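You operate a simulated robot arm through the tools that you are given. There is no shell and no other tool.

You run a simulated robot arm. Do the job below in one go: nothing can be reset, and whatever is moved stays where it is left.

TASK
Switch the string of lights off and wind it right in.
Fine: lock the reel again.

It is judged by the outcome, as a careful person would: the job done as asked, and still so three seconds after it is handed in. It fails if anything else is knocked over, pushed out of place, dropped, spilled or broken.

THE ROBOT
A 6-joint arm with a two-finger gripper, fixed in place. Base frame: the origin is at the foot of the arm, x ahead of it, y to its left, z up. Readings come in mm, rad, newtons and seconds.
With the tool pointing down near the work surface it reaches from about 260 to 720 mm from the base axis. Its first joint turns from -2.897 to 2.897 rad. Payload 1.57 kg.
The tool frame sits at the grasp point between the pads (the TCP): z along the fingers, y along the line on which they close. The tips reach 21 mm beyond it. The gripper opens to 70 mm. The gripper's body begins 50 mm behind the TCP.
Orientation is that of the tool frame in the base frame, as [roll, pitch, yaw] about the fixed x, y, z axes, in that order (R = Rz(yaw) Ry(pitch) Rx(roll)). With the fingers straight down and closing along the base's y, the tool's x points along the base's -x, its y along +y and its z along -z.

THE INTERFACE
- The arm moves only by the tool send_rows. Its argument "rows" is a list of rows, each an object (a shift or turn left out is 0, a gripper value left out holds the last) with "delta_rot": the turn, a rotation vector about the base's x, y, z in rad, a list of three; "translation": the shift along the base's x, y, z in mm, a list of three; "claw": the finger opening in mm, from 0 to 70. In form: [{"delta_rot": [ax, ay, az], "translation": [dx, dy, dz], "claw": claw}, ...]. A call has 1 to 20 rows; each row shifts and turns the commanded pose from where the row before left it. A row lasts 0.2 s, in which the tool goes at most 50 mm and 0.15 rad; a call with a longer step from one row to the next is refused whole, and so is a gripper value outside its range. Where a pose cannot be reached the arm comes as near as it can. A force on the tool above 40 N (or 10 N above the force at the start of the call, whichever is more), or a blocked arm, ends the call early, and 0.2 s more pass. The fingers move at their own pace and stop on an object; they squeeze with about 28 N. The grip force told is the motor's: it shows also when the fingers shut on nothing. Time passes only in rows, and 0.2 s behind the last, so rows that do not move let the fingers close. It gives the time, the measured TCP pose, the force on the tool (base axes), the opening and the grip force at its end, in the units of the frame above (readings bear some noise), with the torque about the TCP (base axes, N m) and any sound that the robot's microphone picked up.
- Cameras (640 x 400 px; columns grow to the right, rows downward): "scene" is fixed at [399.9, 499.3, 1507.4]; the picture's right is [-0.98, -0.21, 0.00], its down [-0.17, 0.81, -0.56] and it looks along [0.12, -0.55, -0.83] (base axes); focal length 214 px, centre (320, 200). "wrist" rides on the gripper at [79, 4, -81] in the tool frame; the picture's right is [-0.05, 1.00, 0.00], its down [-0.67, -0.04, -0.74] and it looks along [-0.74, -0.04, 0.67] (tool axes); focal length 256 px, centre (320, 200). There is no depth. A picture from a camera that has moved, and an enlarged one, comes with that camera's place and axes in the base frame and with its lens.
- get_image(camera): a new picture of that camera. No time passes.
- close_up(camera, box): a new picture of the part [left, top, right, bottom] of that camera's present view, enlarged. No time passes.
- hand_in(): hands the job in; it is judged then, once.

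Places have to be worked out from the pictures, the camera data and where the tool is seen. Open the gripper and draw the arm clear of the work before you hand the job in, unless the task says otherwise.

The tools are called after "Call:" by a JSON object that holds its "name" and its "arguments". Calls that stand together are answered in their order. send_rows: Moves the arm, as the interface text tells. Its arguments: {"type":"object","properties":{"rows":{"type":"array","items":{"type":"object","properties":{"delta_rot":{"type":"array","items":{"type":"number"}},"translation":{"type":"array","items":{"type":"number"}},"claw":{"type":"number"}}}}},"required":["rows"]} The other tools are called the same way: get_image (camera) takes a picture; close_up (camera, box) takes an enlarged picture of a part of a camera's view; hand_in () hands the job in.

At the start:

```text
time_s: 0.0
ee_pos: [414.3, -129.0, 1206.8]
ee_rot: [-3.141, -0.001, 3.141]
wrist_force: [0.0, 0.3, 0.5]
wrist_torque: [0.0, -0.01, 0.01]
width: 69.9
grasp_force: 0.0
```

scene: 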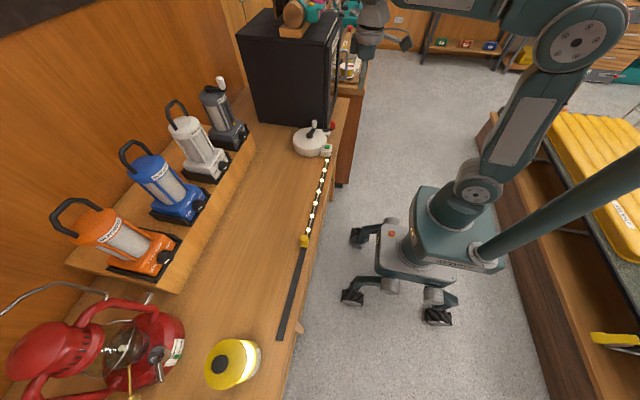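
wrist: 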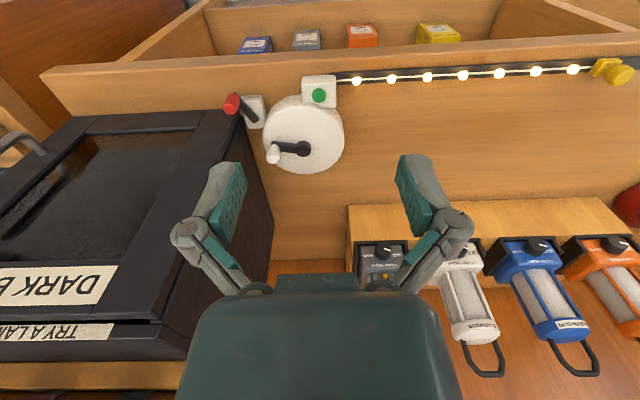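

I see a white reel with a crank, a red-tipped lever next to it, a white box with a green button, and the string of lights drawn out along a dark channel. I look closer at these in both views.

Call:
{"name": "close_up", "arguments": {"camera": "wrist", "box": [210, 60, 370, 180]}}

Call:
{"name": "close_up", "arguments": {"camera": "scene", "box": [270, 110, 350, 170]}}

Call:
{"name": "close_up", "arguments": {"camera": "scene", "box": [260, 140, 360, 350]}}

```text
3.33 times, centred on (290, 120) of wrist
camera zoom: at [334.6, -123.8, 1288.1], right [0.05, 1.0, 0.0], down [0.67, -0.04, 0.74], along [0.74, -0.04, -0.67], focal length 853 px, centre (420, 467)
```

zoom: 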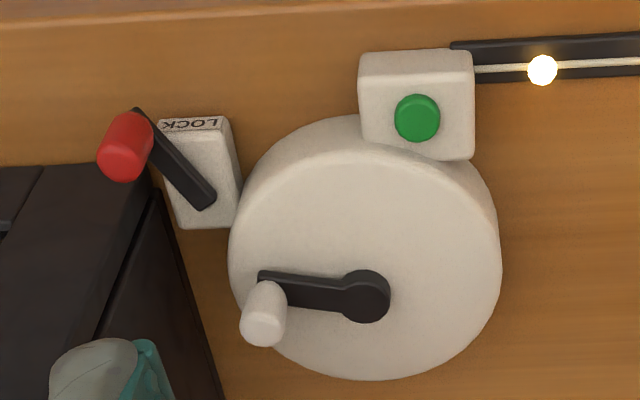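

```text
6.67 times, centred on (310, 140) of scene
camera zoom: at [399.9, 499.3, 1507.4], right [-0.98, -0.21, 0.0], down [-0.17, 0.81, -0.56], along [0.12, -0.55, -0.83], focal length 1430 px, centre (387, 600)
```

zoom: 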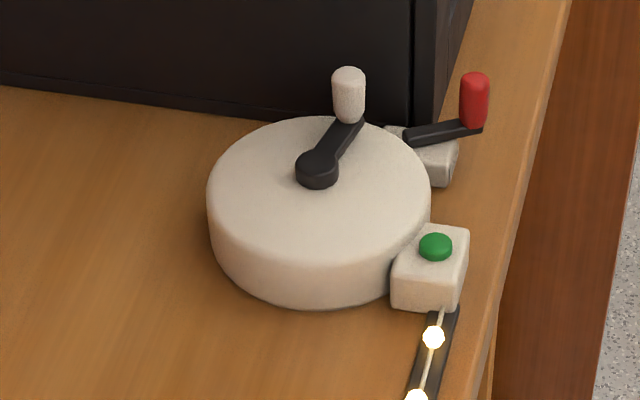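

```text
1.90 times, centred on (310, 245) of scene
camera zoom: at [399.9, 499.3, 1507.4], right [-0.98, -0.21, 0.0], down [-0.17, 0.81, -0.56], along [0.12, -0.55, -0.83], focal length 408 px, centre (339, 114)
```

zoom: 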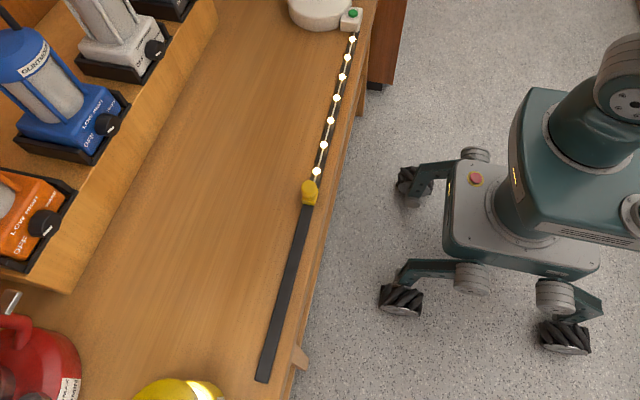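

The triangulated places so far are: hub about (585,-163,950), crank knob top about (576,-209,981), red lever knob about (508,-259,954), green button about (508,-134,927). I look more closely at the lock box, the dark box and the string end before moving.

Call:
{"name": "close_up", "arguments": {"camera": "wrist", "box": [220, 80, 284, 120]}}

Call:
{"name": "close_up", "arguments": {"camera": "scene", "box": [220, 0, 380, 140]}}

Call:
{"name": "close_up", "arguments": {"camera": "wrist", "box": [540, 30, 640, 100]}}

Call:
{"name": "close_up", "arguments": {"camera": "scene", "box": [280, 150, 340, 260]}}

```text
10.00 times, centred on (252, 100) of wrist
camera zoom: at [334.6, -123.8, 1288.1], right [0.05, 1.0, 0.0], down [0.67, -0.04, 0.74], along [0.74, -0.04, -0.67], focal length 2560 px, centre (1000, 1200)
```

zoom: 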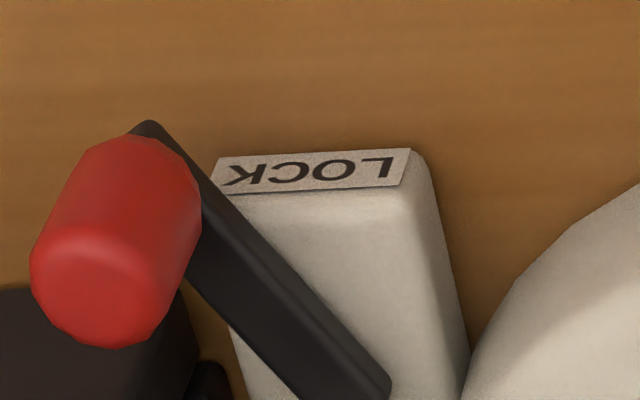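

```text
2.86 times, centred on (300, 70) of scene
camera zoom: at [399.9, 499.3, 1507.4], right [-0.98, -0.21, 0.0], down [-0.17, 0.81, -0.56], along [0.12, -0.55, -0.83], focal length 613 px, centre (377, 571)
```

zoom: 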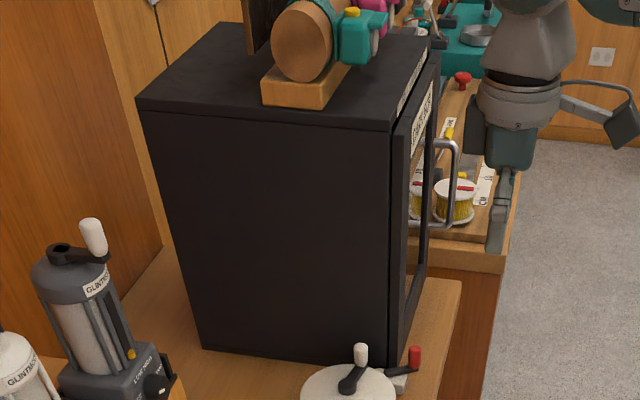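

```text
5.71 times, centred on (590, 65) of wrist
camera zoom: at [334.6, -123.8, 1288.1], right [0.05, 1.0, 0.0], down [0.67, -0.04, 0.74], along [0.74, -0.04, -0.67], focal length 1463 px, centre (-1223, 971)
```

zoom: 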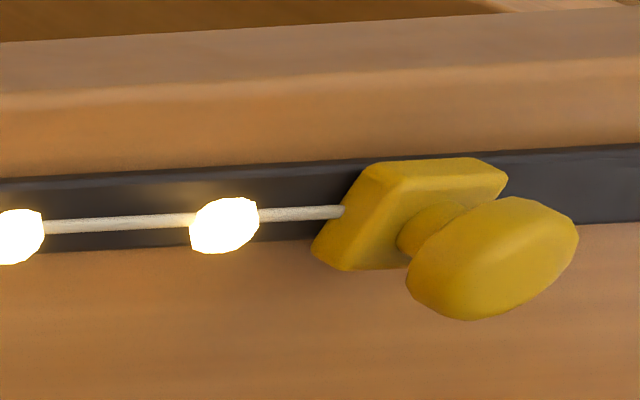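

```text
3.64 times, centred on (310, 205) of scene
camera zoom: at [399.9, 499.3, 1507.4], right [-0.98, -0.21, 0.0], down [-0.17, 0.81, -0.56], along [0.12, -0.55, -0.83], focal length 780 px, centre (356, 182)
```

zoom: 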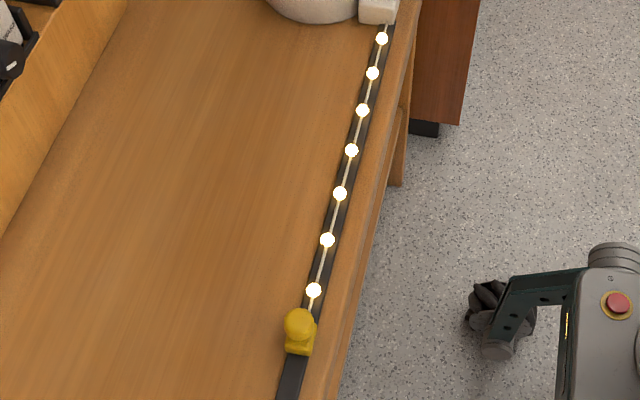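

The lever sits diagonally beside a "LOCK" label and the slider at the string end rides on a rail; the dark box's side face is at about y = -285. I come lower, still clear of everything, to see the lock, reel and switch better.

Call:
{"name": "send_rows", "arguments": {"rows": [{"translation": [0, -12, -30], "claw": 70}, {"translation": [0, -12, -30]}, {"translation": [0, -12, -30]}, {"translation": [0, -12, -30]}, {"translation": [0, -12, -30]}]}}

Call:
{"name": "get_image", "arguments": {"camera": "wrist"}}

Call:
{"name": "get_image", "arguments": {"camera": "scene"}}

```text
time_s: 1.2
ee_pos: [412.0, -189.1, 1056.0]
ee_rot: [3.142, -0.002, 3.141]
wrist_force: [0.2, 0.1, 0.1]
wrist_torque: [-0.01, 0.0, 0.03]
width: 69.9
grasp_force: 0.1
```

```text
taken
camera wrist: at [332.6, -183.9, 1138.1], right [0.05, 1.0, 0.0], down [0.67, -0.04, 0.74], along [0.74, -0.04, -0.67], focal length 256 px, centre (320, 200)
```

wrist: 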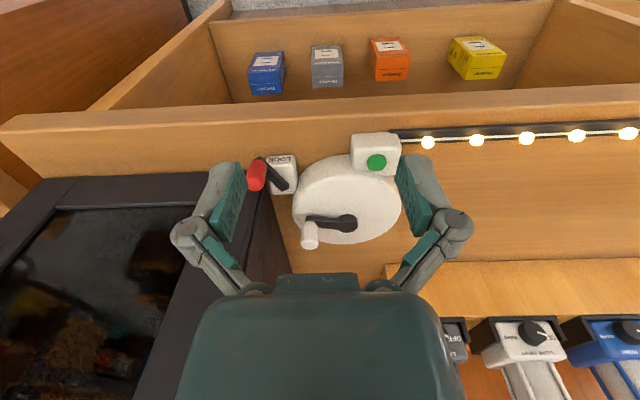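

```text
taken
```

scene: 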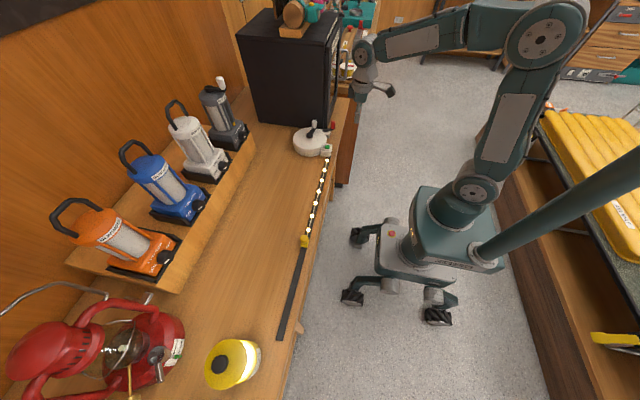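

The arm is now in view of the reel from closer. I enlarge the reel and lock area.

Call:
{"name": "close_up", "arguments": {"camera": "wrist", "box": [240, 120, 416, 260]}}

Call:
{"name": "close_up", "arguments": {"camera": "wrist", "box": [150, 140, 310, 260]}}

Call:
{"name": "close_up", "arguments": {"camera": "wrist", "box": [0, 160, 300, 400]}}

```text
2.86 times, centred on (328, 190) of wrist
camera zoom: at [332.6, -183.9, 1138.1], right [0.05, 1.0, 0.0], down [0.67, -0.04, 0.74], along [0.74, -0.04, -0.67], focal length 731 px, centre (297, 229)
```

zoom: 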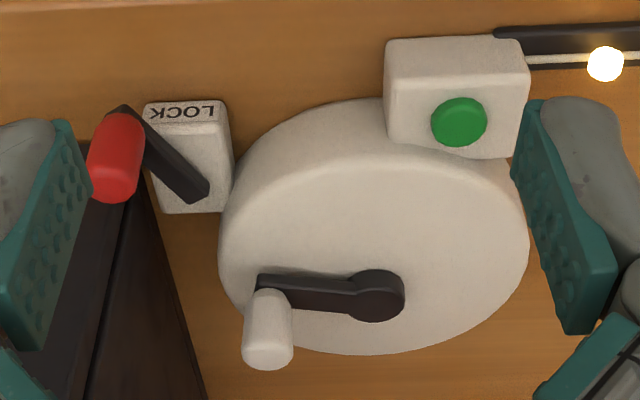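

```text
3.33 times, centred on (230, 200) of wrist
camera zoom: at [332.6, -183.9, 1138.1], right [0.05, 1.0, 0.0], down [0.67, -0.04, 0.74], along [0.74, -0.04, -0.67], focal length 853 px, centre (620, 200)
```

zoom: 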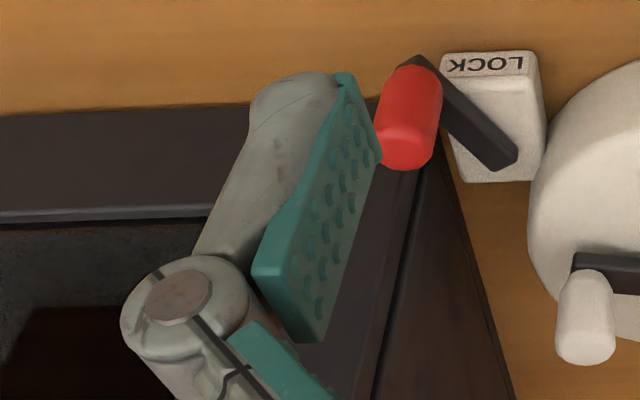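

```text
1.67 times, centred on (150, 280) of wrist
camera zoom: at [332.6, -183.9, 1138.1], right [0.05, 1.0, 0.0], down [0.67, -0.04, 0.74], along [0.74, -0.04, -0.67], focal length 427 px, centre (603, 67)
```

zoom: 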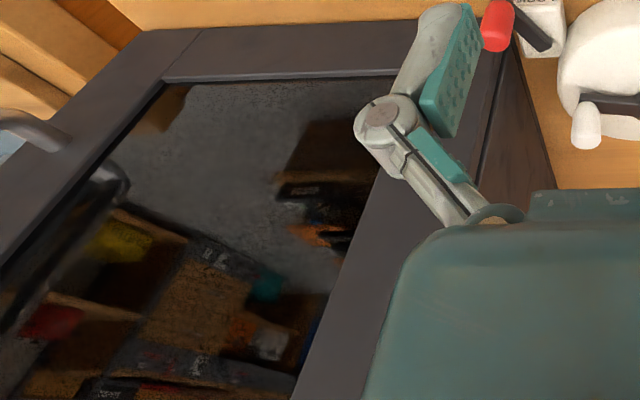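

Second-view triangulation agrees: button at (509,-133,927), red knob at (510,-259,954), the dark box's front at x about 545. The lights are still lit, so I close the fingers and go above the button.

Call:
{"name": "send_rows", "arguments": {"rows": [{"translation": [24, 14, -10], "claw": 0}, {"translation": [24, 14, -10]}, {"translation": [24, 14, -10]}, {"translation": [24.5, 13.5, -10]}, {"translation": [0, 0, -20]}, {"translation": [0, 0, -20]}, {}]}}

Call:
{"name": "get_image", "arguments": {"camera": "wrist"}}

Call:
{"name": "close_up", "arguments": {"camera": "scene", "box": [270, 90, 366, 170]}}

```text
time_s: 2.8
ee_pos: [508.7, -132.1, 974.4]
ee_rot: [3.141, -0.002, -3.141]
wrist_force: [0.2, 0.3, 0.2]
wrist_torque: [0.02, -0.01, -0.02]
width: 0.0
grasp_force: 27.7
```

```text
taken
camera wrist: at [429.5, -127.8, 1056.6], right [0.05, 1.0, 0.0], down [0.67, -0.04, 0.74], along [0.74, -0.04, -0.67], focal length 256 px, centre (320, 200)
```

wrist: 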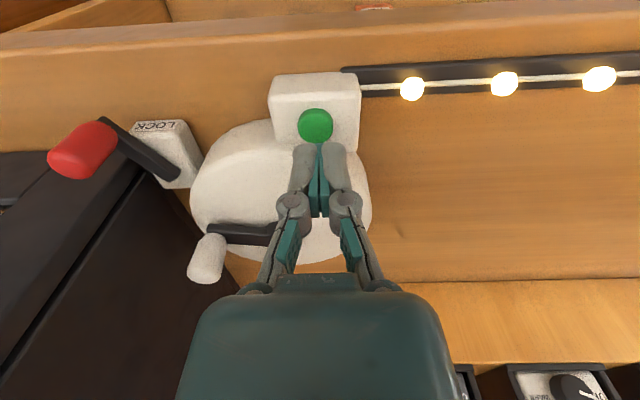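

```text
5.00 times, centred on (318, 130) of scene
camera zoom: at [399.9, 499.3, 1507.4], right [-0.98, -0.21, 0.0], down [-0.17, 0.81, -0.56], along [0.12, -0.55, -0.83], focal length 1072 px, centre (330, 550)
```

zoom: 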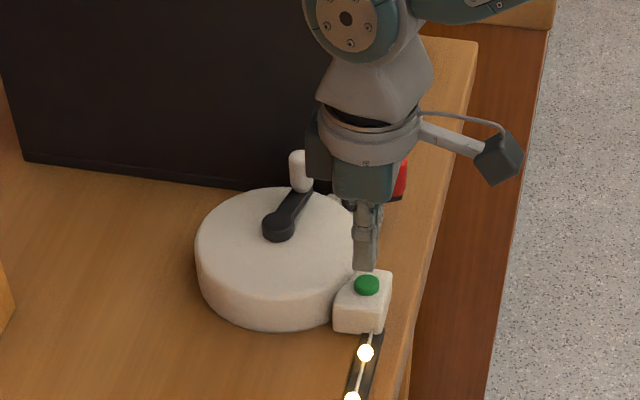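

The fingertips are right over the green button with about 26 mm to go. I lower slowly and watch the force and listen for a click.

Call:
{"name": "send_rows", "arguments": {"rows": [{"translation": [0.5, -1.8, -10]}, {"translation": [0, 0, -10]}, {"translation": [0, 0, -3]}, {"translation": [0, 0, -2]}, {}]}}

Call:
{"name": "close_up", "arguments": {"camera": "wrist", "box": [240, 50, 440, 200]}}

```text
time_s: 4.0
ee_pos: [509.9, -134.9, 952.2]
ee_rot: [-3.141, 0.0, 3.14]
wrist_force: [-1.4, 0.2, 1.6]
wrist_torque: [0.02, 0.02, -0.02]
width: 6.0
grasp_force: 28.6
heard: click
```

```text
2.67 times, centred on (340, 125) of wrist
camera zoom: at [430.8, -130.2, 1032.9], right [0.05, 1.0, 0.0], down [0.67, -0.04, 0.74], along [0.74, -0.04, -0.67], focal length 683 px, centre (267, 400)
```

zoom: 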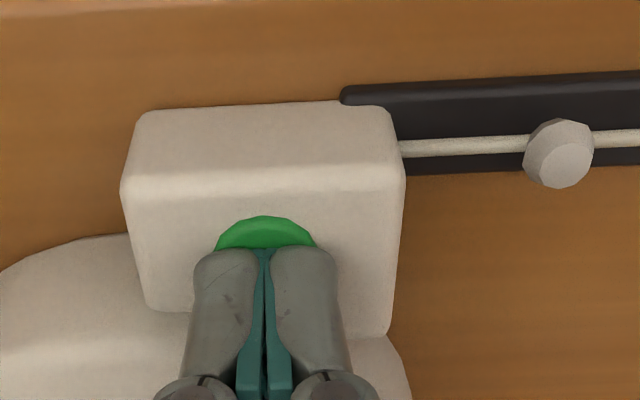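

A click was heard and the bulb nearest the box is now dark. I lift straight up and check that all lights are off.

Call:
{"name": "send_rows", "arguments": {"rows": [{"translation": [0, 0, 10]}, {"translation": [0, 0, 20]}, {"translation": [0, 0, 20]}, {"translation": [0, 0, 20]}]}}

Call:
{"name": "close_up", "arguments": {"camera": "scene", "box": [260, 120, 380, 260]}}

Call:
{"name": "get_image", "arguments": {"camera": "wrist"}}

```text
time_s: 5.0
ee_pos: [509.7, -135.3, 1020.4]
ee_rot: [-3.141, -0.001, -3.141]
wrist_force: [0.2, -1.4, -0.2]
wrist_torque: [0.01, -0.02, -0.02]
width: 0.0
grasp_force: 28.3
```

```text
2.86 times, centred on (320, 190) of scene
camera zoom: at [399.9, 499.3, 1507.4], right [-0.98, -0.21, 0.0], down [-0.17, 0.81, -0.56], along [0.12, -0.55, -0.83], focal length 613 px, centre (320, 229)
```

zoom: 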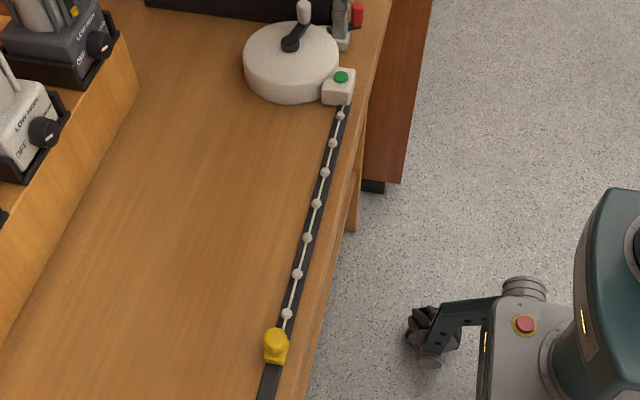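

```text
taken
camera wrist: at [431.3, -131.0, 1102.3], right [0.05, 1.0, 0.0], down [0.67, -0.04, 0.74], along [0.74, -0.04, -0.67], focal length 256 px, centre (320, 200)
```

wrist: 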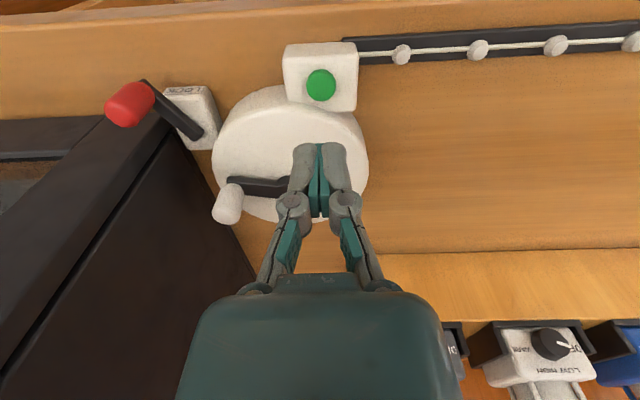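

All the lights are off. Next I take the crank knob at about (577,-209), first hovering above it with the fingers opened part way to check alignment.

Call:
{"name": "send_rows", "arguments": {"rows": [{"translation": [17, -18.5, 5], "claw": 44}, {"translation": [17, -18.5, 5]}, {"translation": [17, -18.5, 0]}, {"translation": [16.3, -18.5, 0]}, {}]}}

Call:
{"name": "get_image", "arguments": {"camera": "wrist"}}

Call:
{"name": "close_up", "arguments": {"camera": "scene", "box": [270, 70, 366, 160]}}

```text
time_s: 6.2
ee_pos: [577.9, -208.6, 1030.1]
ee_rot: [-3.141, -0.002, 3.141]
wrist_force: [-0.1, -0.5, -0.4]
wrist_torque: [-0.01, 0.0, 0.02]
width: 43.9
grasp_force: 0.0
```

```text
taken
camera wrist: at [499.4, -204.6, 1111.8], right [0.05, 1.0, 0.0], down [0.67, -0.04, 0.74], along [0.74, -0.04, -0.67], focal length 256 px, centre (320, 200)
```

wrist: 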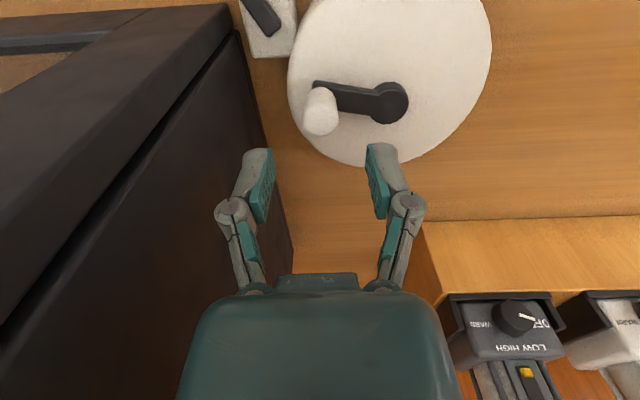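

```text
4.44 times, centred on (318, 115) of scene
camera zoom: at [399.9, 499.3, 1507.4], right [-0.98, -0.21, 0.0], down [-0.17, 0.81, -0.56], along [0.12, -0.55, -0.83], focal length 953 px, centre (329, 578)
```

zoom: 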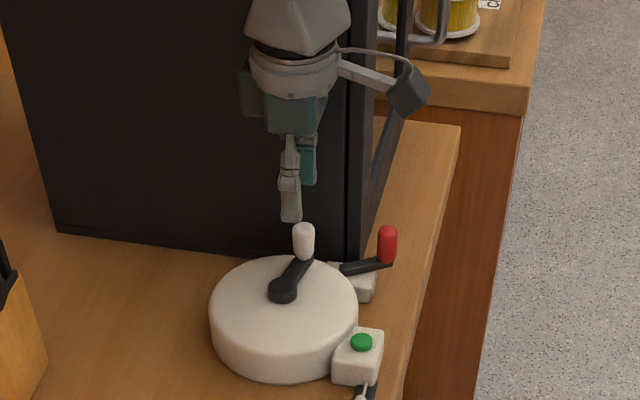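

The knob is between and under the fingers, at about (579,-209). I lower over it and close gently, then read the force.

Call:
{"name": "send_rows", "arguments": {"rows": [{"translation": [1, 0, -17]}, {"translation": [0, 0, -17]}, {"translation": [0, 0, -16]}, {}, {"claw": 0}, {}, {}]}}

Call:
{"name": "get_image", "arguments": {"camera": "wrist"}}

Call:
{"name": "close_up", "arguments": {"camera": "scene", "box": [270, 80, 366, 160]}}

```text
time_s: 7.8
ee_pos: [579.2, -209.5, 981.1]
ee_rot: [-3.142, 0.0, 3.141]
wrist_force: [0.1, -0.7, 7.7]
wrist_torque: [0.04, 0.07, 0.0]
width: 18.9
grasp_force: 31.8
```

```text
taken
camera wrist: at [499.7, -204.2, 1062.1], right [0.05, 1.0, 0.0], down [0.67, -0.04, 0.74], along [0.74, -0.04, -0.67], focal length 256 px, centre (320, 200)
```

wrist: 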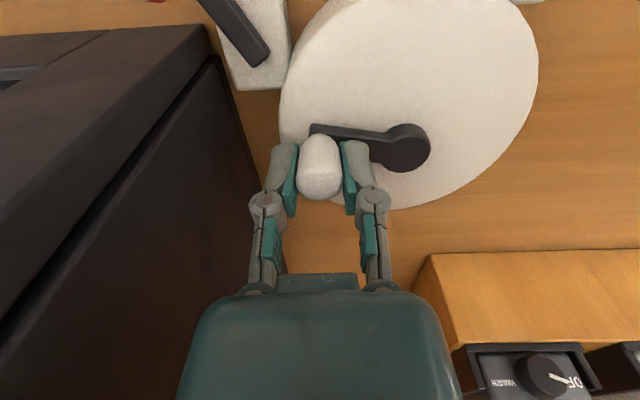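

```text
5.00 times, centred on (318, 120) of scene
camera zoom: at [399.9, 499.3, 1507.4], right [-0.98, -0.21, 0.0], down [-0.17, 0.81, -0.56], along [0.12, -0.55, -0.83], focal length 1072 px, centre (330, 600)
```

zoom: 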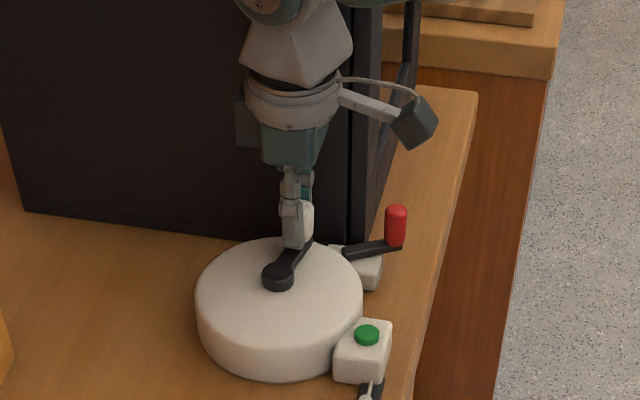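

The knob is held, 18.9 mm wide, with a slight downward press. I ease up 2 mm and make a small test move counter-clockwise (toward +x), which should draw the string in on the near side.

Call:
{"name": "send_rows", "arguments": {"rows": [{"translation": [0, 0, 2]}, {"translation": [2, 0, 0]}, {"translation": [2, -0.3, 0]}, {}]}}

```text
time_s: 8.8
ee_pos: [582.9, -210.1, 979.8]
ee_rot: [3.14, -0.006, 3.14]
wrist_force: [-22.6, -0.4, -12.0]
wrist_torque: [0.02, 0.26, 0.01]
width: 19.2
grasp_force: 32.1
```

The knob resists with about 23 N, which suggests the reel is locked (or very stiff). I look to see whether the crank moved at all.

Call:
{"name": "close_up", "arguments": {"camera": "wrist", "box": [200, 80, 440, 230]}}

Call:
{"name": "close_up", "arguments": {"camera": "scene", "box": [270, 80, 366, 160]}}

```text
2.67 times, centred on (320, 155) of wrist
camera zoom: at [503.3, -204.7, 1062.7], right [0.05, 1.0, 0.0], down [0.67, -0.04, 0.74], along [0.74, -0.04, -0.67], focal length 683 px, centre (320, 320)
```

zoom: 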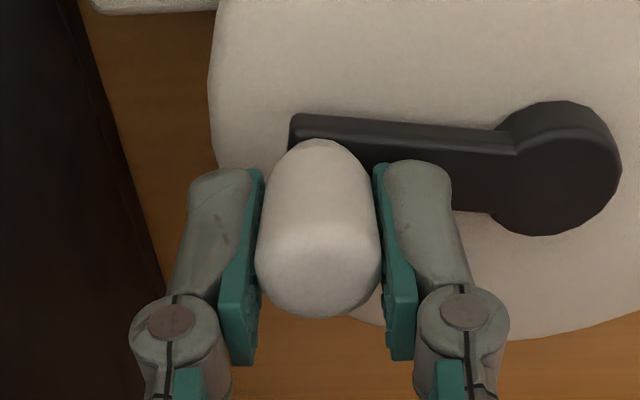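

```text
5.00 times, centred on (318, 120) of scene
camera zoom: at [399.9, 499.3, 1507.4], right [-0.98, -0.21, 0.0], down [-0.17, 0.81, -0.56], along [0.12, -0.55, -0.83], focal length 1072 px, centre (330, 600)
```

zoom: 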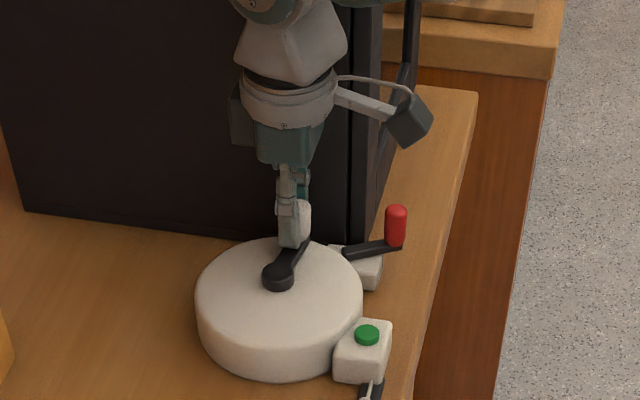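

The crank stayed put and the knob just slipped a little in the pads, so the reel is locked. I back off, release, lift, and then go to the lock lever with the tool tilted so the wrist stays away from the dark box.

Call:
{"name": "send_rows", "arguments": {"rows": [{"translation": [-3.5, 0.3, 0]}, {"claw": 40}, {}, {"translation": [0, 0, 20]}, {"translation": [0, 0, 30]}, {"translation": [-30, 0, 0]}, {"translation": [-35, 0, 0], "delta_rot": [0, -0.1, 0]}, {"translation": [-15, -10, 0], "delta_rot": [0, -0.1, 0]}, {"translation": [0, -15, 0], "delta_rot": [0, -0.1, 0]}, {"translation": [0, -15, 0]}, {}]}}

Call:
{"name": "get_image", "arguments": {"camera": "wrist"}}

Call:
{"name": "close_up", "arguments": {"camera": "scene", "box": [270, 70, 380, 160]}}

```text
time_s: 11.2
ee_pos: [498.8, -248.7, 1032.9]
ee_rot: [3.142, 0.301, -3.141]
wrist_force: [-0.9, -0.4, 0.3]
wrist_torque: [0.01, -0.02, 0.0]
width: 39.7
grasp_force: 0.0
```

```text
taken
camera wrist: at [399.6, -244.5, 1087.4], right [0.05, 1.0, 0.02], down [0.42, -0.04, 0.91], along [0.91, -0.04, -0.42], focal length 256 px, centre (320, 200)
```

wrist: 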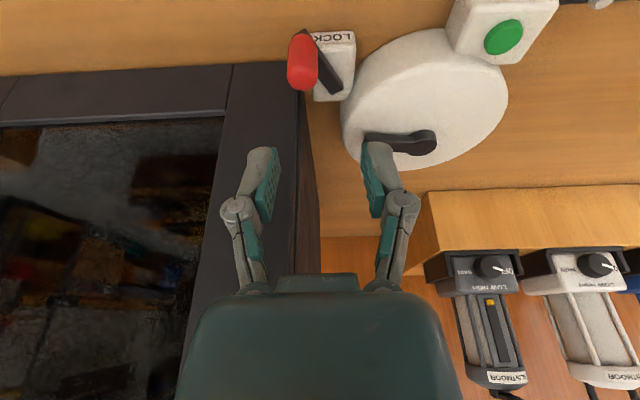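

```text
4.44 times, centred on (325, 115) of scene
camera zoom: at [399.9, 499.3, 1507.4], right [-0.98, -0.21, 0.0], down [-0.17, 0.81, -0.56], along [0.12, -0.55, -0.83], focal length 953 px, centre (298, 578)
```

zoom: 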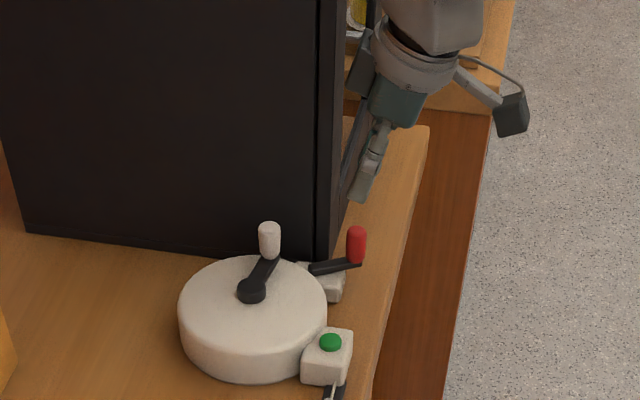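

The red knob is at about (510,-258,954). Before lowering, I enlarge the view near the dark box's corner to judge the clearance.

Call:
{"name": "close_up", "arguments": {"camera": "wrist", "box": [200, 20, 380, 260]}}

Call:
{"name": "close_up", "arguments": {"camera": "scene", "box": [320, 80, 370, 150]}}

```text
1.67 times, centred on (290, 140) of wrist
camera zoom: at [399.6, -244.5, 1087.4], right [0.05, 1.0, 0.02], down [0.42, -0.04, 0.91], along [0.91, -0.04, -0.42], focal length 427 px, centre (370, 300)
```

zoom: 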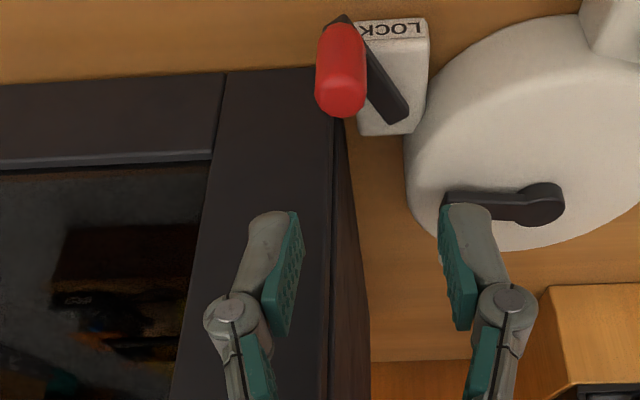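

```text
5.71 times, centred on (345, 115) of scene
camera zoom: at [399.9, 499.3, 1507.4], right [-0.98, -0.21, 0.0], down [-0.17, 0.81, -0.56], along [0.12, -0.55, -0.83], focal length 1226 px, centre (177, 686)
```

zoom: 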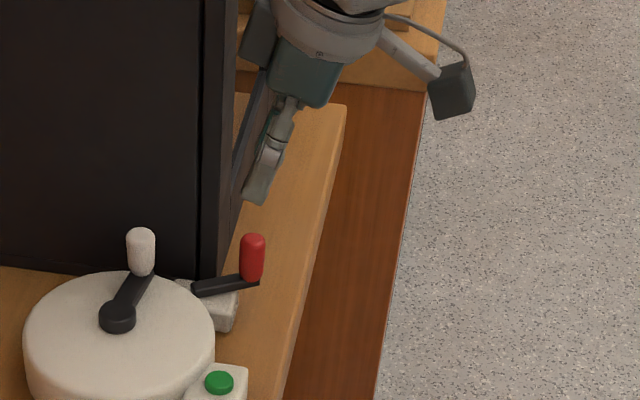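

The box's corner works out to about (538,-266), leaving roughly 28 mm in x beyond the red knob, so with the tool tilted back I have room. I lower the open fingers around the red knob.

Call:
{"name": "send_rows", "arguments": {"rows": [{"translation": [3, -9.8, 0]}, {"translation": [2, 0, -20]}, {"translation": [1, 0, -20]}, {"translation": [1, 0, -20]}, {"translation": [0, 0, -14]}, {}]}}

Call:
{"name": "get_image", "arguments": {"camera": "wrist"}}

Call:
{"name": "close_up", "arguments": {"camera": "scene", "box": [300, 80, 370, 150]}}

```text
time_s: 12.6
ee_pos: [506.1, -258.6, 960.5]
ee_rot: [3.141, 0.299, 3.14]
wrist_force: [-0.4, 0.1, 0.4]
wrist_torque: [-0.02, -0.01, 0.02]
width: 40.2
grasp_force: 0.0
```

```text
taken
camera wrist: at [406.6, -254.6, 1014.3], right [0.05, 1.0, 0.02], down [0.42, -0.04, 0.91], along [0.91, -0.04, -0.42], focal length 256 px, centre (320, 200)
```

wrist: 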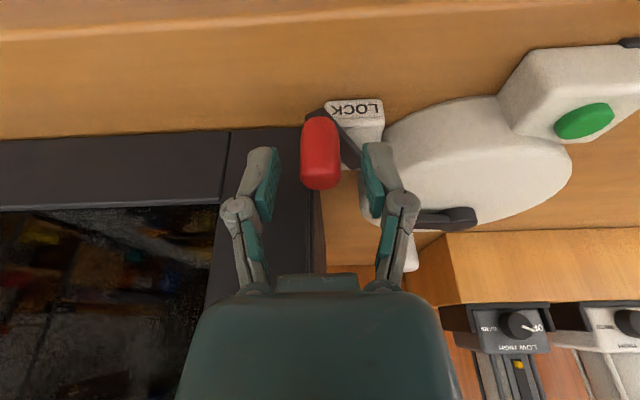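

```text
5.71 times, centred on (335, 115) of scene
camera zoom: at [399.9, 499.3, 1507.4], right [-0.98, -0.21, 0.0], down [-0.17, 0.81, -0.56], along [0.12, -0.55, -0.83], focal length 1226 px, centre (234, 686)
```

zoom: 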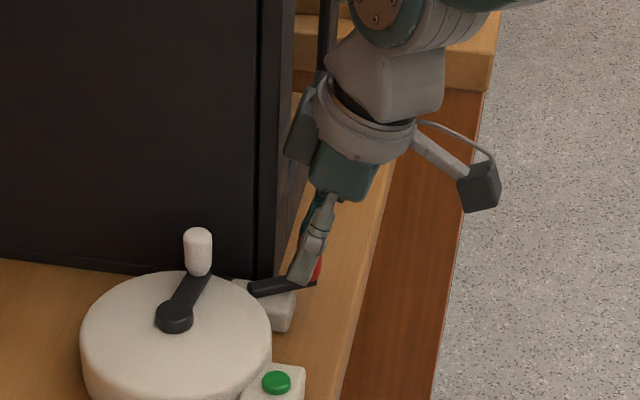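

The knob sits between the pads. I lower 4 mm more and close on it.

Call:
{"name": "send_rows", "arguments": {"rows": [{"translation": [0.5, 0, -4]}, {"claw": 0}, {}, {}]}}

Call:
{"name": "close_up", "arguments": {"camera": "wrist", "box": [200, 70, 440, 250]}}

```text
time_s: 13.6
ee_pos: [505.3, -259.2, 957.1]
ee_rot: [-3.141, 0.301, 3.141]
wrist_force: [-0.9, 1.5, 7.5]
wrist_torque: [-0.01, 0.32, 0.1]
width: 18.4
grasp_force: 31.9
```

```text
2.22 times, centred on (320, 160) of wrist
camera zoom: at [406.8, -254.2, 1010.9], right [0.05, 1.0, 0.01], down [0.42, -0.03, 0.91], along [0.91, -0.04, -0.42], focal length 569 px, centre (320, 289)
```

zoom: 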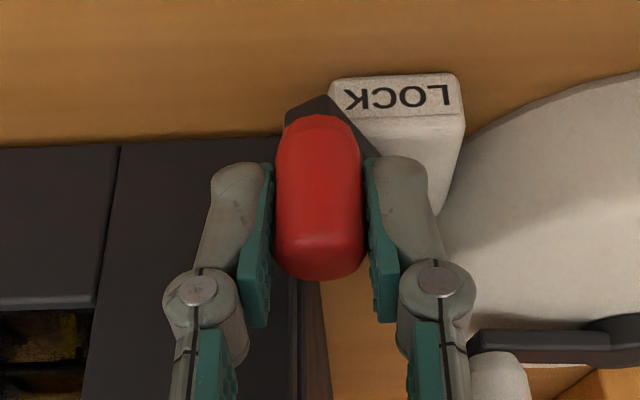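

The red knob is held (18.4 mm). I test gently in the direction toward the label side (+y, slightly -x), away from the dark box.

Call:
{"name": "send_rows", "arguments": {"rows": [{"translation": [0, 0, 1]}, {"translation": [-1, 1.4, 0]}, {"translation": [-1, 1.4, 0]}, {}]}}

```text
time_s: 14.6
ee_pos: [506.5, -257.7, 956.7]
ee_rot: [-3.141, 0.3, -3.141]
wrist_force: [6.6, -2.0, 2.5]
wrist_torque: [-0.07, -0.46, -0.16]
width: 18.5
grasp_force: 31.7
```

Only a small force so far. I continue a few more millimetres in the same arc.

Call:
{"name": "send_rows", "arguments": {"rows": [{"translation": [-1.2, 2, 0]}, {"translation": [-1.2, 2, 0]}, {"translation": [-1, 2, 0]}, {}]}}

Call:
{"name": "close_up", "arguments": {"camera": "wrist", "box": [200, 70, 440, 250]}}

```text
time_s: 15.6
ee_pos: [500.3, -250.6, 957.0]
ee_rot: [3.141, 0.298, -3.141]
wrist_force: [-1.5, -5.3, 7.2]
wrist_torque: [-0.15, 0.54, -0.17]
width: 18.6
grasp_force: 32.0
```

```text
2.22 times, centred on (320, 160) of wrist
camera zoom: at [401.5, -246.3, 1010.9], right [0.05, 1.0, 0.02], down [0.42, -0.04, 0.91], along [0.91, -0.04, -0.42], focal length 569 px, centre (320, 289)
```

zoom: 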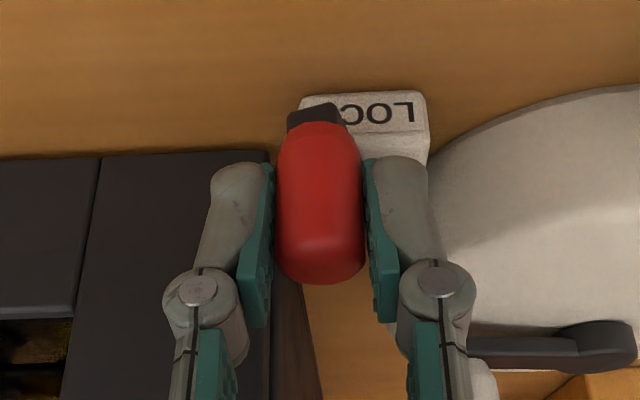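

The lever is turning freely this way. I continue along its arc, watching for an end stop.

Call:
{"name": "send_rows", "arguments": {"rows": [{"translation": [-1, 2.5, 0]}, {"translation": [-0.7, 2.5, 0]}, {"translation": [-0.4, 2.5, 0]}, {"translation": [-0.2, 2.5, 0]}, {"translation": [0, 2.5, 0]}, {}]}}

Call:
{"name": "close_up", "arguments": {"camera": "wrist", "box": [200, 70, 440, 250]}}

```text
time_s: 17.0
ee_pos: [499.6, -239.0, 957.1]
ee_rot: [3.141, 0.296, 3.141]
wrist_force: [-5.8, -6.0, -2.3]
wrist_torque: [-0.08, 0.04, -0.13]
width: 18.7
grasp_force: 31.8
```

```text
2.22 times, centred on (320, 160) of wrist
camera zoom: at [399.4, -234.5, 1010.7], right [0.05, 1.0, 0.02], down [0.42, -0.04, 0.91], along [0.91, -0.04, -0.42], focal length 569 px, centre (320, 289)
```

zoom: 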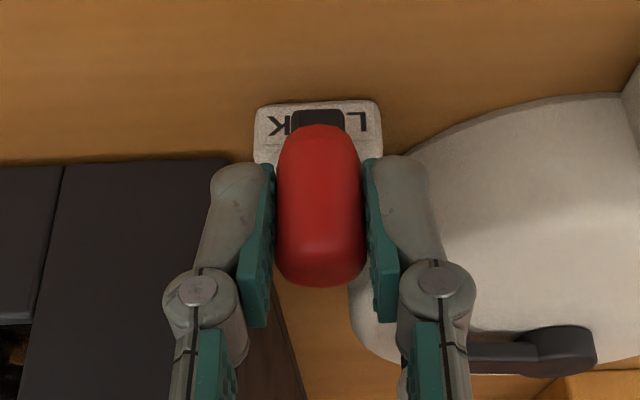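

The lever now points straight at the label with little resistance. I carry on along the arc to find where it stops.

Call:
{"name": "send_rows", "arguments": {"rows": [{"translation": [0.3, 2.5, 0]}, {"translation": [0.5, 2.5, 0]}, {"translation": [0.7, 2.5, 0]}, {"translation": [0.9, 2.5, 0]}, {"translation": [1.1, 2.5, 0]}, {}]}}

Call:
{"name": "close_up", "arguments": {"camera": "wrist", "box": [200, 70, 440, 250]}}

```text
time_s: 18.4
ee_pos: [504.5, -227.0, 956.6]
ee_rot: [-3.142, 0.298, 3.14]
wrist_force: [-3.0, -2.2, -3.3]
wrist_torque: [-0.07, 0.13, -0.1]
width: 18.9
grasp_force: 32.0
```

```text
2.22 times, centred on (320, 160) of wrist
camera zoom: at [403.7, -221.2, 1011.2], right [0.05, 1.0, 0.02], down [0.42, -0.04, 0.91], along [0.91, -0.04, -0.42], focal length 569 px, centre (320, 289)
```

zoom: 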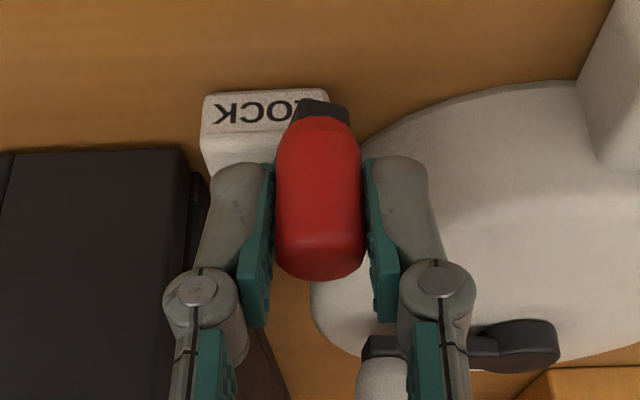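

It still swings freely past the label. I keep following the arc in small steps; my fingertips (z about 936) stay above the reel's top face (about 922).

Call:
{"name": "send_rows", "arguments": {"rows": [{"translation": [1.4, 2.3, 0]}, {"translation": [1.6, 2.2, 0]}, {"translation": [1.8, 2.0, 0]}, {}]}}

Call:
{"name": "close_up", "arguments": {"camera": "wrist", "box": [200, 70, 440, 250]}}

Call:
{"name": "close_up", "arguments": {"camera": "scene", "box": [290, 80, 370, 150]}}

```text
time_s: 19.4
ee_pos: [507.1, -220.7, 957.4]
ee_rot: [3.141, 0.301, 3.141]
wrist_force: [-9.3, -9.3, 6.6]
wrist_torque: [-0.27, 0.26, -0.22]
width: 18.4
grasp_force: 32.2
```

```text
2.22 times, centred on (320, 160) of wrist
camera zoom: at [407.4, -216.1, 1011.1], right [0.05, 1.0, 0.02], down [0.42, -0.04, 0.91], along [0.91, -0.04, -0.42], focal length 569 px, centre (320, 289)
```

zoom: 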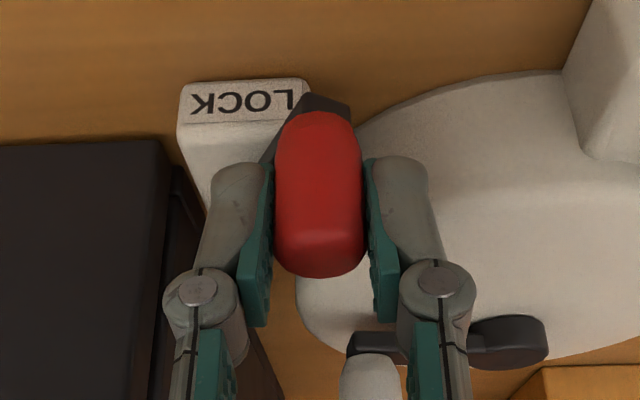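

```text
5.71 times, centred on (330, 115) of scene
camera zoom: at [399.9, 499.3, 1507.4], right [-0.98, -0.21, 0.0], down [-0.17, 0.81, -0.56], along [0.12, -0.55, -0.83], focal length 1226 px, centre (263, 686)
```

zoom: 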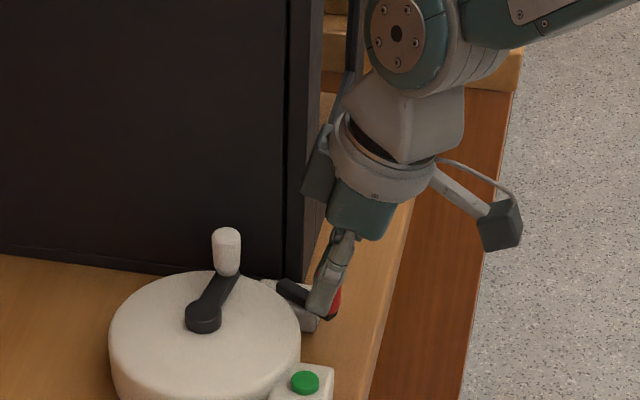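

Force rose to about 13 N, perhaps the far end stop. One more small push along the arc will tell.

Call:
{"name": "send_rows", "arguments": {"rows": [{"translation": [1.2, 1.5, 0]}, {"translation": [1.2, 1.2, 0]}, {}]}}

Call:
{"name": "close_up", "arguments": {"camera": "wrist", "box": [200, 70, 440, 250]}}

```text
time_s: 20.2
ee_pos: [508.3, -220.5, 955.9]
ee_rot: [-3.136, 0.296, 3.14]
wrist_force: [-19.6, -31.2, -1.4]
wrist_torque: [-0.64, 0.01, -0.26]
width: 19.0
grasp_force: 32.0
stopped in row 3: the force on the tool passed its limit at 41 N (the readings are from after the stop); the commanded pose is now the measured one
```

```text
2.22 times, centred on (320, 160) of wrist
camera zoom: at [408.1, -215.3, 1011.3], right [0.05, 1.0, 0.01], down [0.42, -0.03, 0.91], along [0.91, -0.04, -0.42], focal length 569 px, centre (320, 289)
```

zoom: 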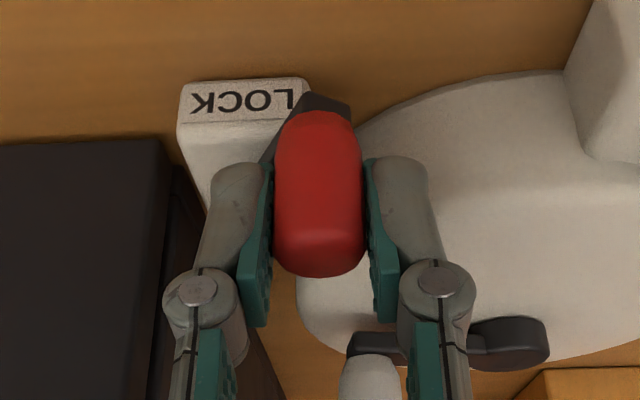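

That is a hard stop, so the lever has two end positions: where it started (crank blocked) and here. I relax, release the lever, lift clear, straighten the tool and return above the crank knob.

Call:
{"name": "send_rows", "arguments": {"rows": [{"translation": [-1, -1.2, 0]}, {"claw": 34}, {}, {"translation": [-3, 0, 20]}, {"translation": [-3, 0, 30]}, {"translation": [0, 0, 30]}, {"translation": [10, 0, 0], "delta_rot": [0, 0.1, 0]}, {"translation": [20, 3, 0], "delta_rot": [0, 0.1, 0]}, {"translation": [22, 4, 0], "delta_rot": [0, 0.1, 0], "claw": 44}, {"translation": [25, 5, 0]}, {}]}}

Call:
{"name": "get_image", "arguments": {"camera": "wrist"}}

Call:
{"name": "close_up", "arguments": {"camera": "scene", "box": [270, 80, 366, 160]}}

```text
time_s: 22.6
ee_pos: [579.3, -205.4, 1036.8]
ee_rot: [-3.137, -0.002, -3.141]
wrist_force: [0.4, 0.3, -1.0]
wrist_torque: [-0.05, -0.02, -0.01]
width: 44.1
grasp_force: 0.0
```

```text
taken
camera wrist: at [500.3, -200.7, 1117.7], right [0.05, 1.0, 0.0], down [0.67, -0.03, 0.74], along [0.74, -0.04, -0.67], focal length 256 px, centre (320, 200)
```

wrist: 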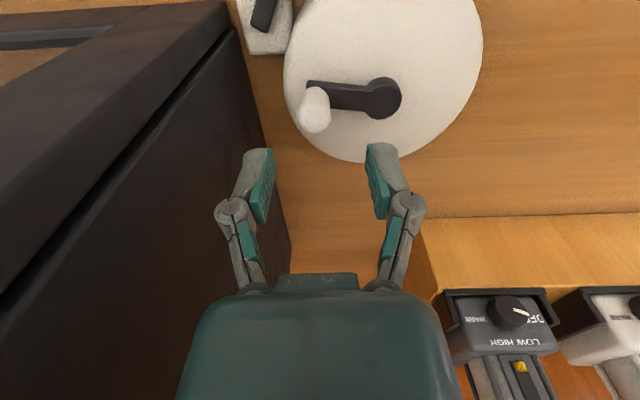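

```text
5.00 times, centred on (318, 120) of scene
camera zoom: at [399.9, 499.3, 1507.4], right [-0.98, -0.21, 0.0], down [-0.17, 0.81, -0.56], along [0.12, -0.55, -0.83], focal length 1072 px, centre (330, 600)
```

zoom: 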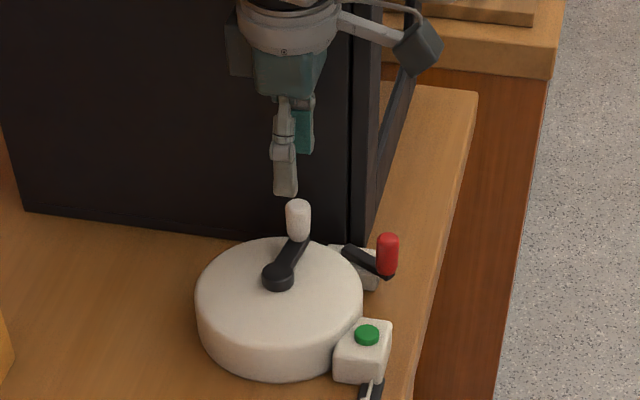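

The lever stays at its new position and the crank knob is where it was. I lower over the knob again and grip slightly higher than before.

Call:
{"name": "send_rows", "arguments": {"rows": [{"translation": [-0.5, -3.6, 0], "delta_rot": [-0.004, 0, 0]}, {"translation": [0, 0, -18]}, {"translation": [0, 0, -18]}, {"translation": [0, 0, -17]}, {"claw": 0}, {}, {}]}}

```text
time_s: 24.2
ee_pos: [580.1, -210.0, 984.8]
ee_rot: [-3.135, -0.002, 3.142]
wrist_force: [-0.7, -5.4, 7.3]
wrist_torque: [-0.04, 0.0, 0.0]
width: 19.1
grasp_force: 32.4
```

Gripped again. Now the same small counter-clockwise test as before.

Call:
{"name": "send_rows", "arguments": {"rows": [{"translation": [2, 0, 0]}, {"translation": [2, 0.2, 0]}, {"translation": [2, 0.3, 0]}, {}]}}

Call:
{"name": "close_up", "arguments": {"camera": "scene", "box": [270, 80, 366, 160]}}

Call:
{"name": "close_up", "arguments": {"camera": "wrist", "box": [200, 80, 440, 230]}}

```text
time_s: 25.2
ee_pos: [584.7, -209.8, 984.0]
ee_rot: [-3.133, 0.0, -3.141]
wrist_force: [-0.2, -8.1, 4.1]
wrist_torque: [-0.03, -0.66, -0.02]
width: 19.3
grasp_force: 31.8
```

```text
5.00 times, centred on (318, 120) of scene
camera zoom: at [399.9, 499.3, 1507.4], right [-0.98, -0.21, 0.0], down [-0.17, 0.81, -0.56], along [0.12, -0.55, -0.83], focal length 1072 px, centre (330, 600)
```

zoom: 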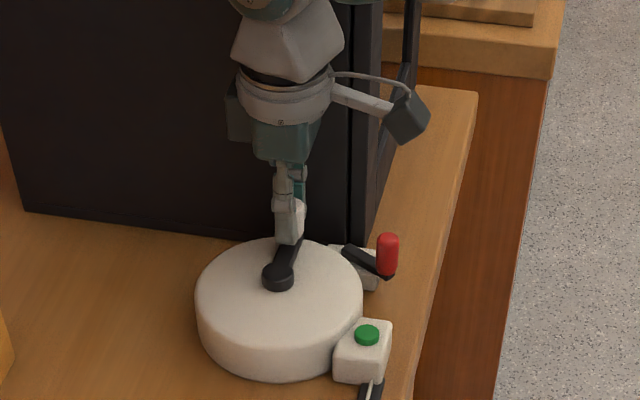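

```text
2.67 times, centred on (320, 155) of wrist
camera zoom: at [505.6, -204.6, 1065.0], right [0.05, 1.0, -0.01], down [0.67, -0.03, 0.74], along [0.74, -0.04, -0.67], focal length 683 px, centre (320, 320)
```

zoom: 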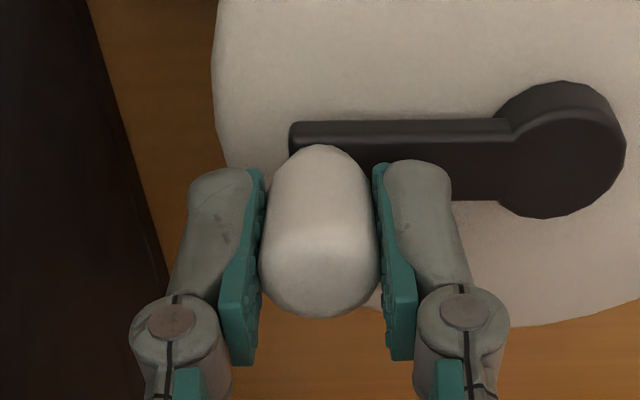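

Unlocked: the crank now turns with almost no resistance. I wind counter-clockwise along an arc centred near (585.5,-162) with radius about 48 mm, checking the forces and the string.

Call:
{"name": "send_rows", "arguments": {"rows": [{"translation": [6.2, 0.5, 0]}, {"translation": [6.2, 0.9, 0]}, {"translation": [5.9, 2, 0]}, {"translation": [5.7, 2.6, 0]}, {"translation": [5.2, 3.4, 0]}, {"translation": [4.8, 4, 0]}, {}]}}

Call:
{"name": "close_up", "arguments": {"camera": "scene", "box": [260, 80, 380, 260]}}

```text
time_s: 26.8
ee_pos: [619.9, -194.1, 983.4]
ee_rot: [-3.135, -0.002, 3.141]
wrist_force: [17.1, -14.0, -9.5]
wrist_torque: [0.04, -0.71, 0.02]
width: 19.3
grasp_force: 32.2
```

```text
2.22 times, centred on (320, 170) of scene
camera zoom: at [399.9, 499.3, 1507.4], right [-0.98, -0.21, 0.0], down [-0.17, 0.81, -0.56], along [0.12, -0.55, -0.83], focal length 477 px, centre (320, 267)
```

zoom: 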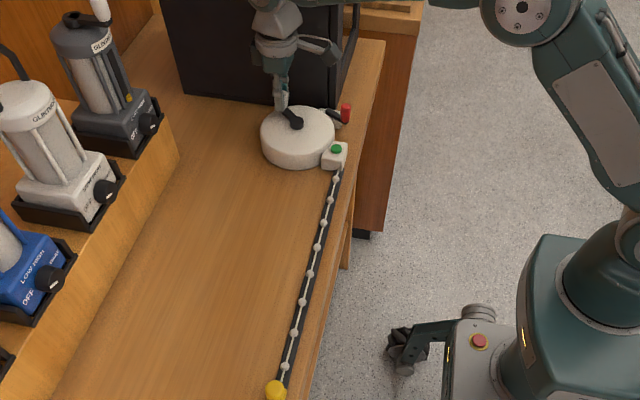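

The slider has moved away from the reel (from row 241 to about 256), so counter-clockwise pays the string out; winding in is clockwise. The force shows the crank radius is a bit larger (about 49.5 mm), so I turn back clockwise with a corrected arc.

Call:
{"name": "send_rows", "arguments": {"rows": [{"translation": [-5.5, -7.0, 0]}, {"translation": [-7.5, -4.3, 0]}, {"translation": [-8.1, -3.0, 0]}, {"translation": [-8.5, -1.5, 0]}, {}]}}

Call:
{"name": "close_up", "arguments": {"camera": "scene", "box": [260, 80, 380, 260]}}

```text
time_s: 28.0
ee_pos: [589.4, -209.8, 984.3]
ee_rot: [-3.134, -0.006, -3.141]
wrist_force: [-0.5, 3.6, -8.2]
wrist_torque: [0.05, 0.87, 0.0]
width: 19.3
grasp_force: 32.4
```

```text
2.22 times, centred on (320, 170) of scene
camera zoom: at [399.9, 499.3, 1507.4], right [-0.98, -0.21, 0.0], down [-0.17, 0.81, -0.56], along [0.12, -0.55, -0.83], focal length 477 px, centre (320, 267)
```

zoom: 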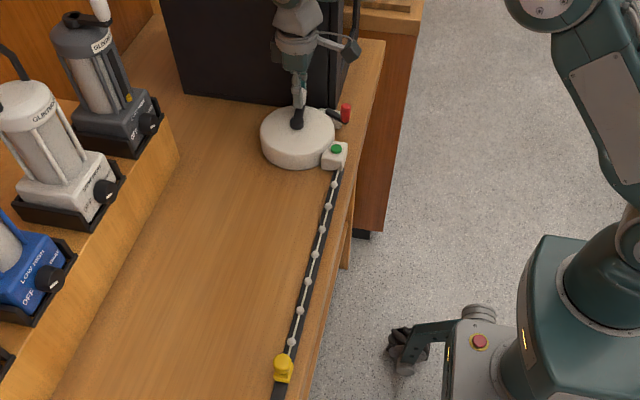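

Clockwise draws the slider back in and forces are small with the corrected radius. I continue clockwise in 12-degree steps, stopping to check.

Call:
{"name": "send_rows", "arguments": {"rows": [{"translation": [-11.9, 0.9, 0]}, {"translation": [-9.9, 2.8, 0]}, {"translation": [-9.1, 4.8, 0]}, {"translation": [-7.9, 6.6, 0]}, {}]}}

```text
time_s: 29.2
ee_pos: [550.9, -192.8, 983.5]
ee_rot: [-3.135, -0.005, 3.14]
wrist_force: [10.1, 8.8, -20.4]
wrist_torque: [0.01, -0.18, -0.01]
width: 19.4
grasp_force: 31.8
```

Forces suggest the arc's centre is nearer (587,-164.5) with radius about 45. I correct to that and go on clockwise a little.

Call:
{"name": "send_rows", "arguments": {"rows": [{"translation": [-4.6, 8.4, -0.5]}, {"translation": [-3.2, 8.9, -0.5]}, {"translation": [-1.3, 9.4, 0]}, {"translation": [0.7, 9.4, 0]}, {}]}}

Call:
{"name": "close_up", "arguments": {"camera": "scene", "box": [260, 80, 380, 260]}}

Call:
{"name": "get_image", "arguments": {"camera": "wrist"}}

```text
time_s: 30.4
ee_pos: [540.5, -159.3, 984.1]
ee_rot: [-3.133, -0.006, -3.141]
wrist_force: [-15.0, 1.6, -10.2]
wrist_torque: [0.0, -0.53, 0.01]
width: 19.1
grasp_force: 32.0
```

```text
2.22 times, centred on (320, 170) of scene
camera zoom: at [399.9, 499.3, 1507.4], right [-0.98, -0.21, 0.0], down [-0.17, 0.81, -0.56], along [0.12, -0.55, -0.83], focal length 477 px, centre (320, 267)
```

zoom: 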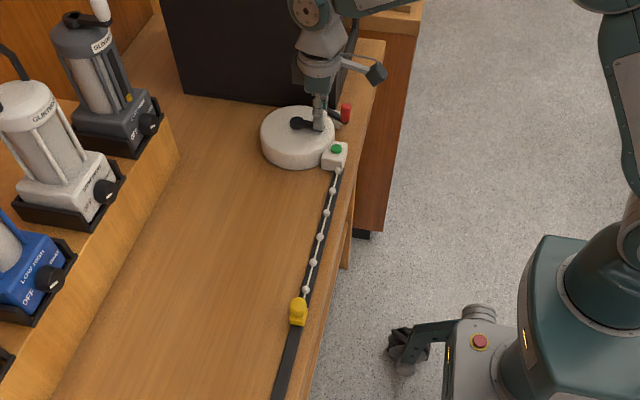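

```text
taken
camera wrist: at [462.4, -154.1, 1065.4], right [0.05, 1.0, -0.01], down [0.67, -0.03, 0.74], along [0.74, -0.04, -0.67], focal length 256 px, centre (320, 200)
```

wrist: 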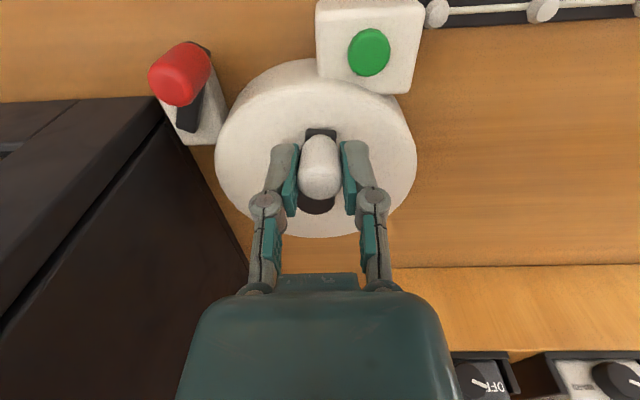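

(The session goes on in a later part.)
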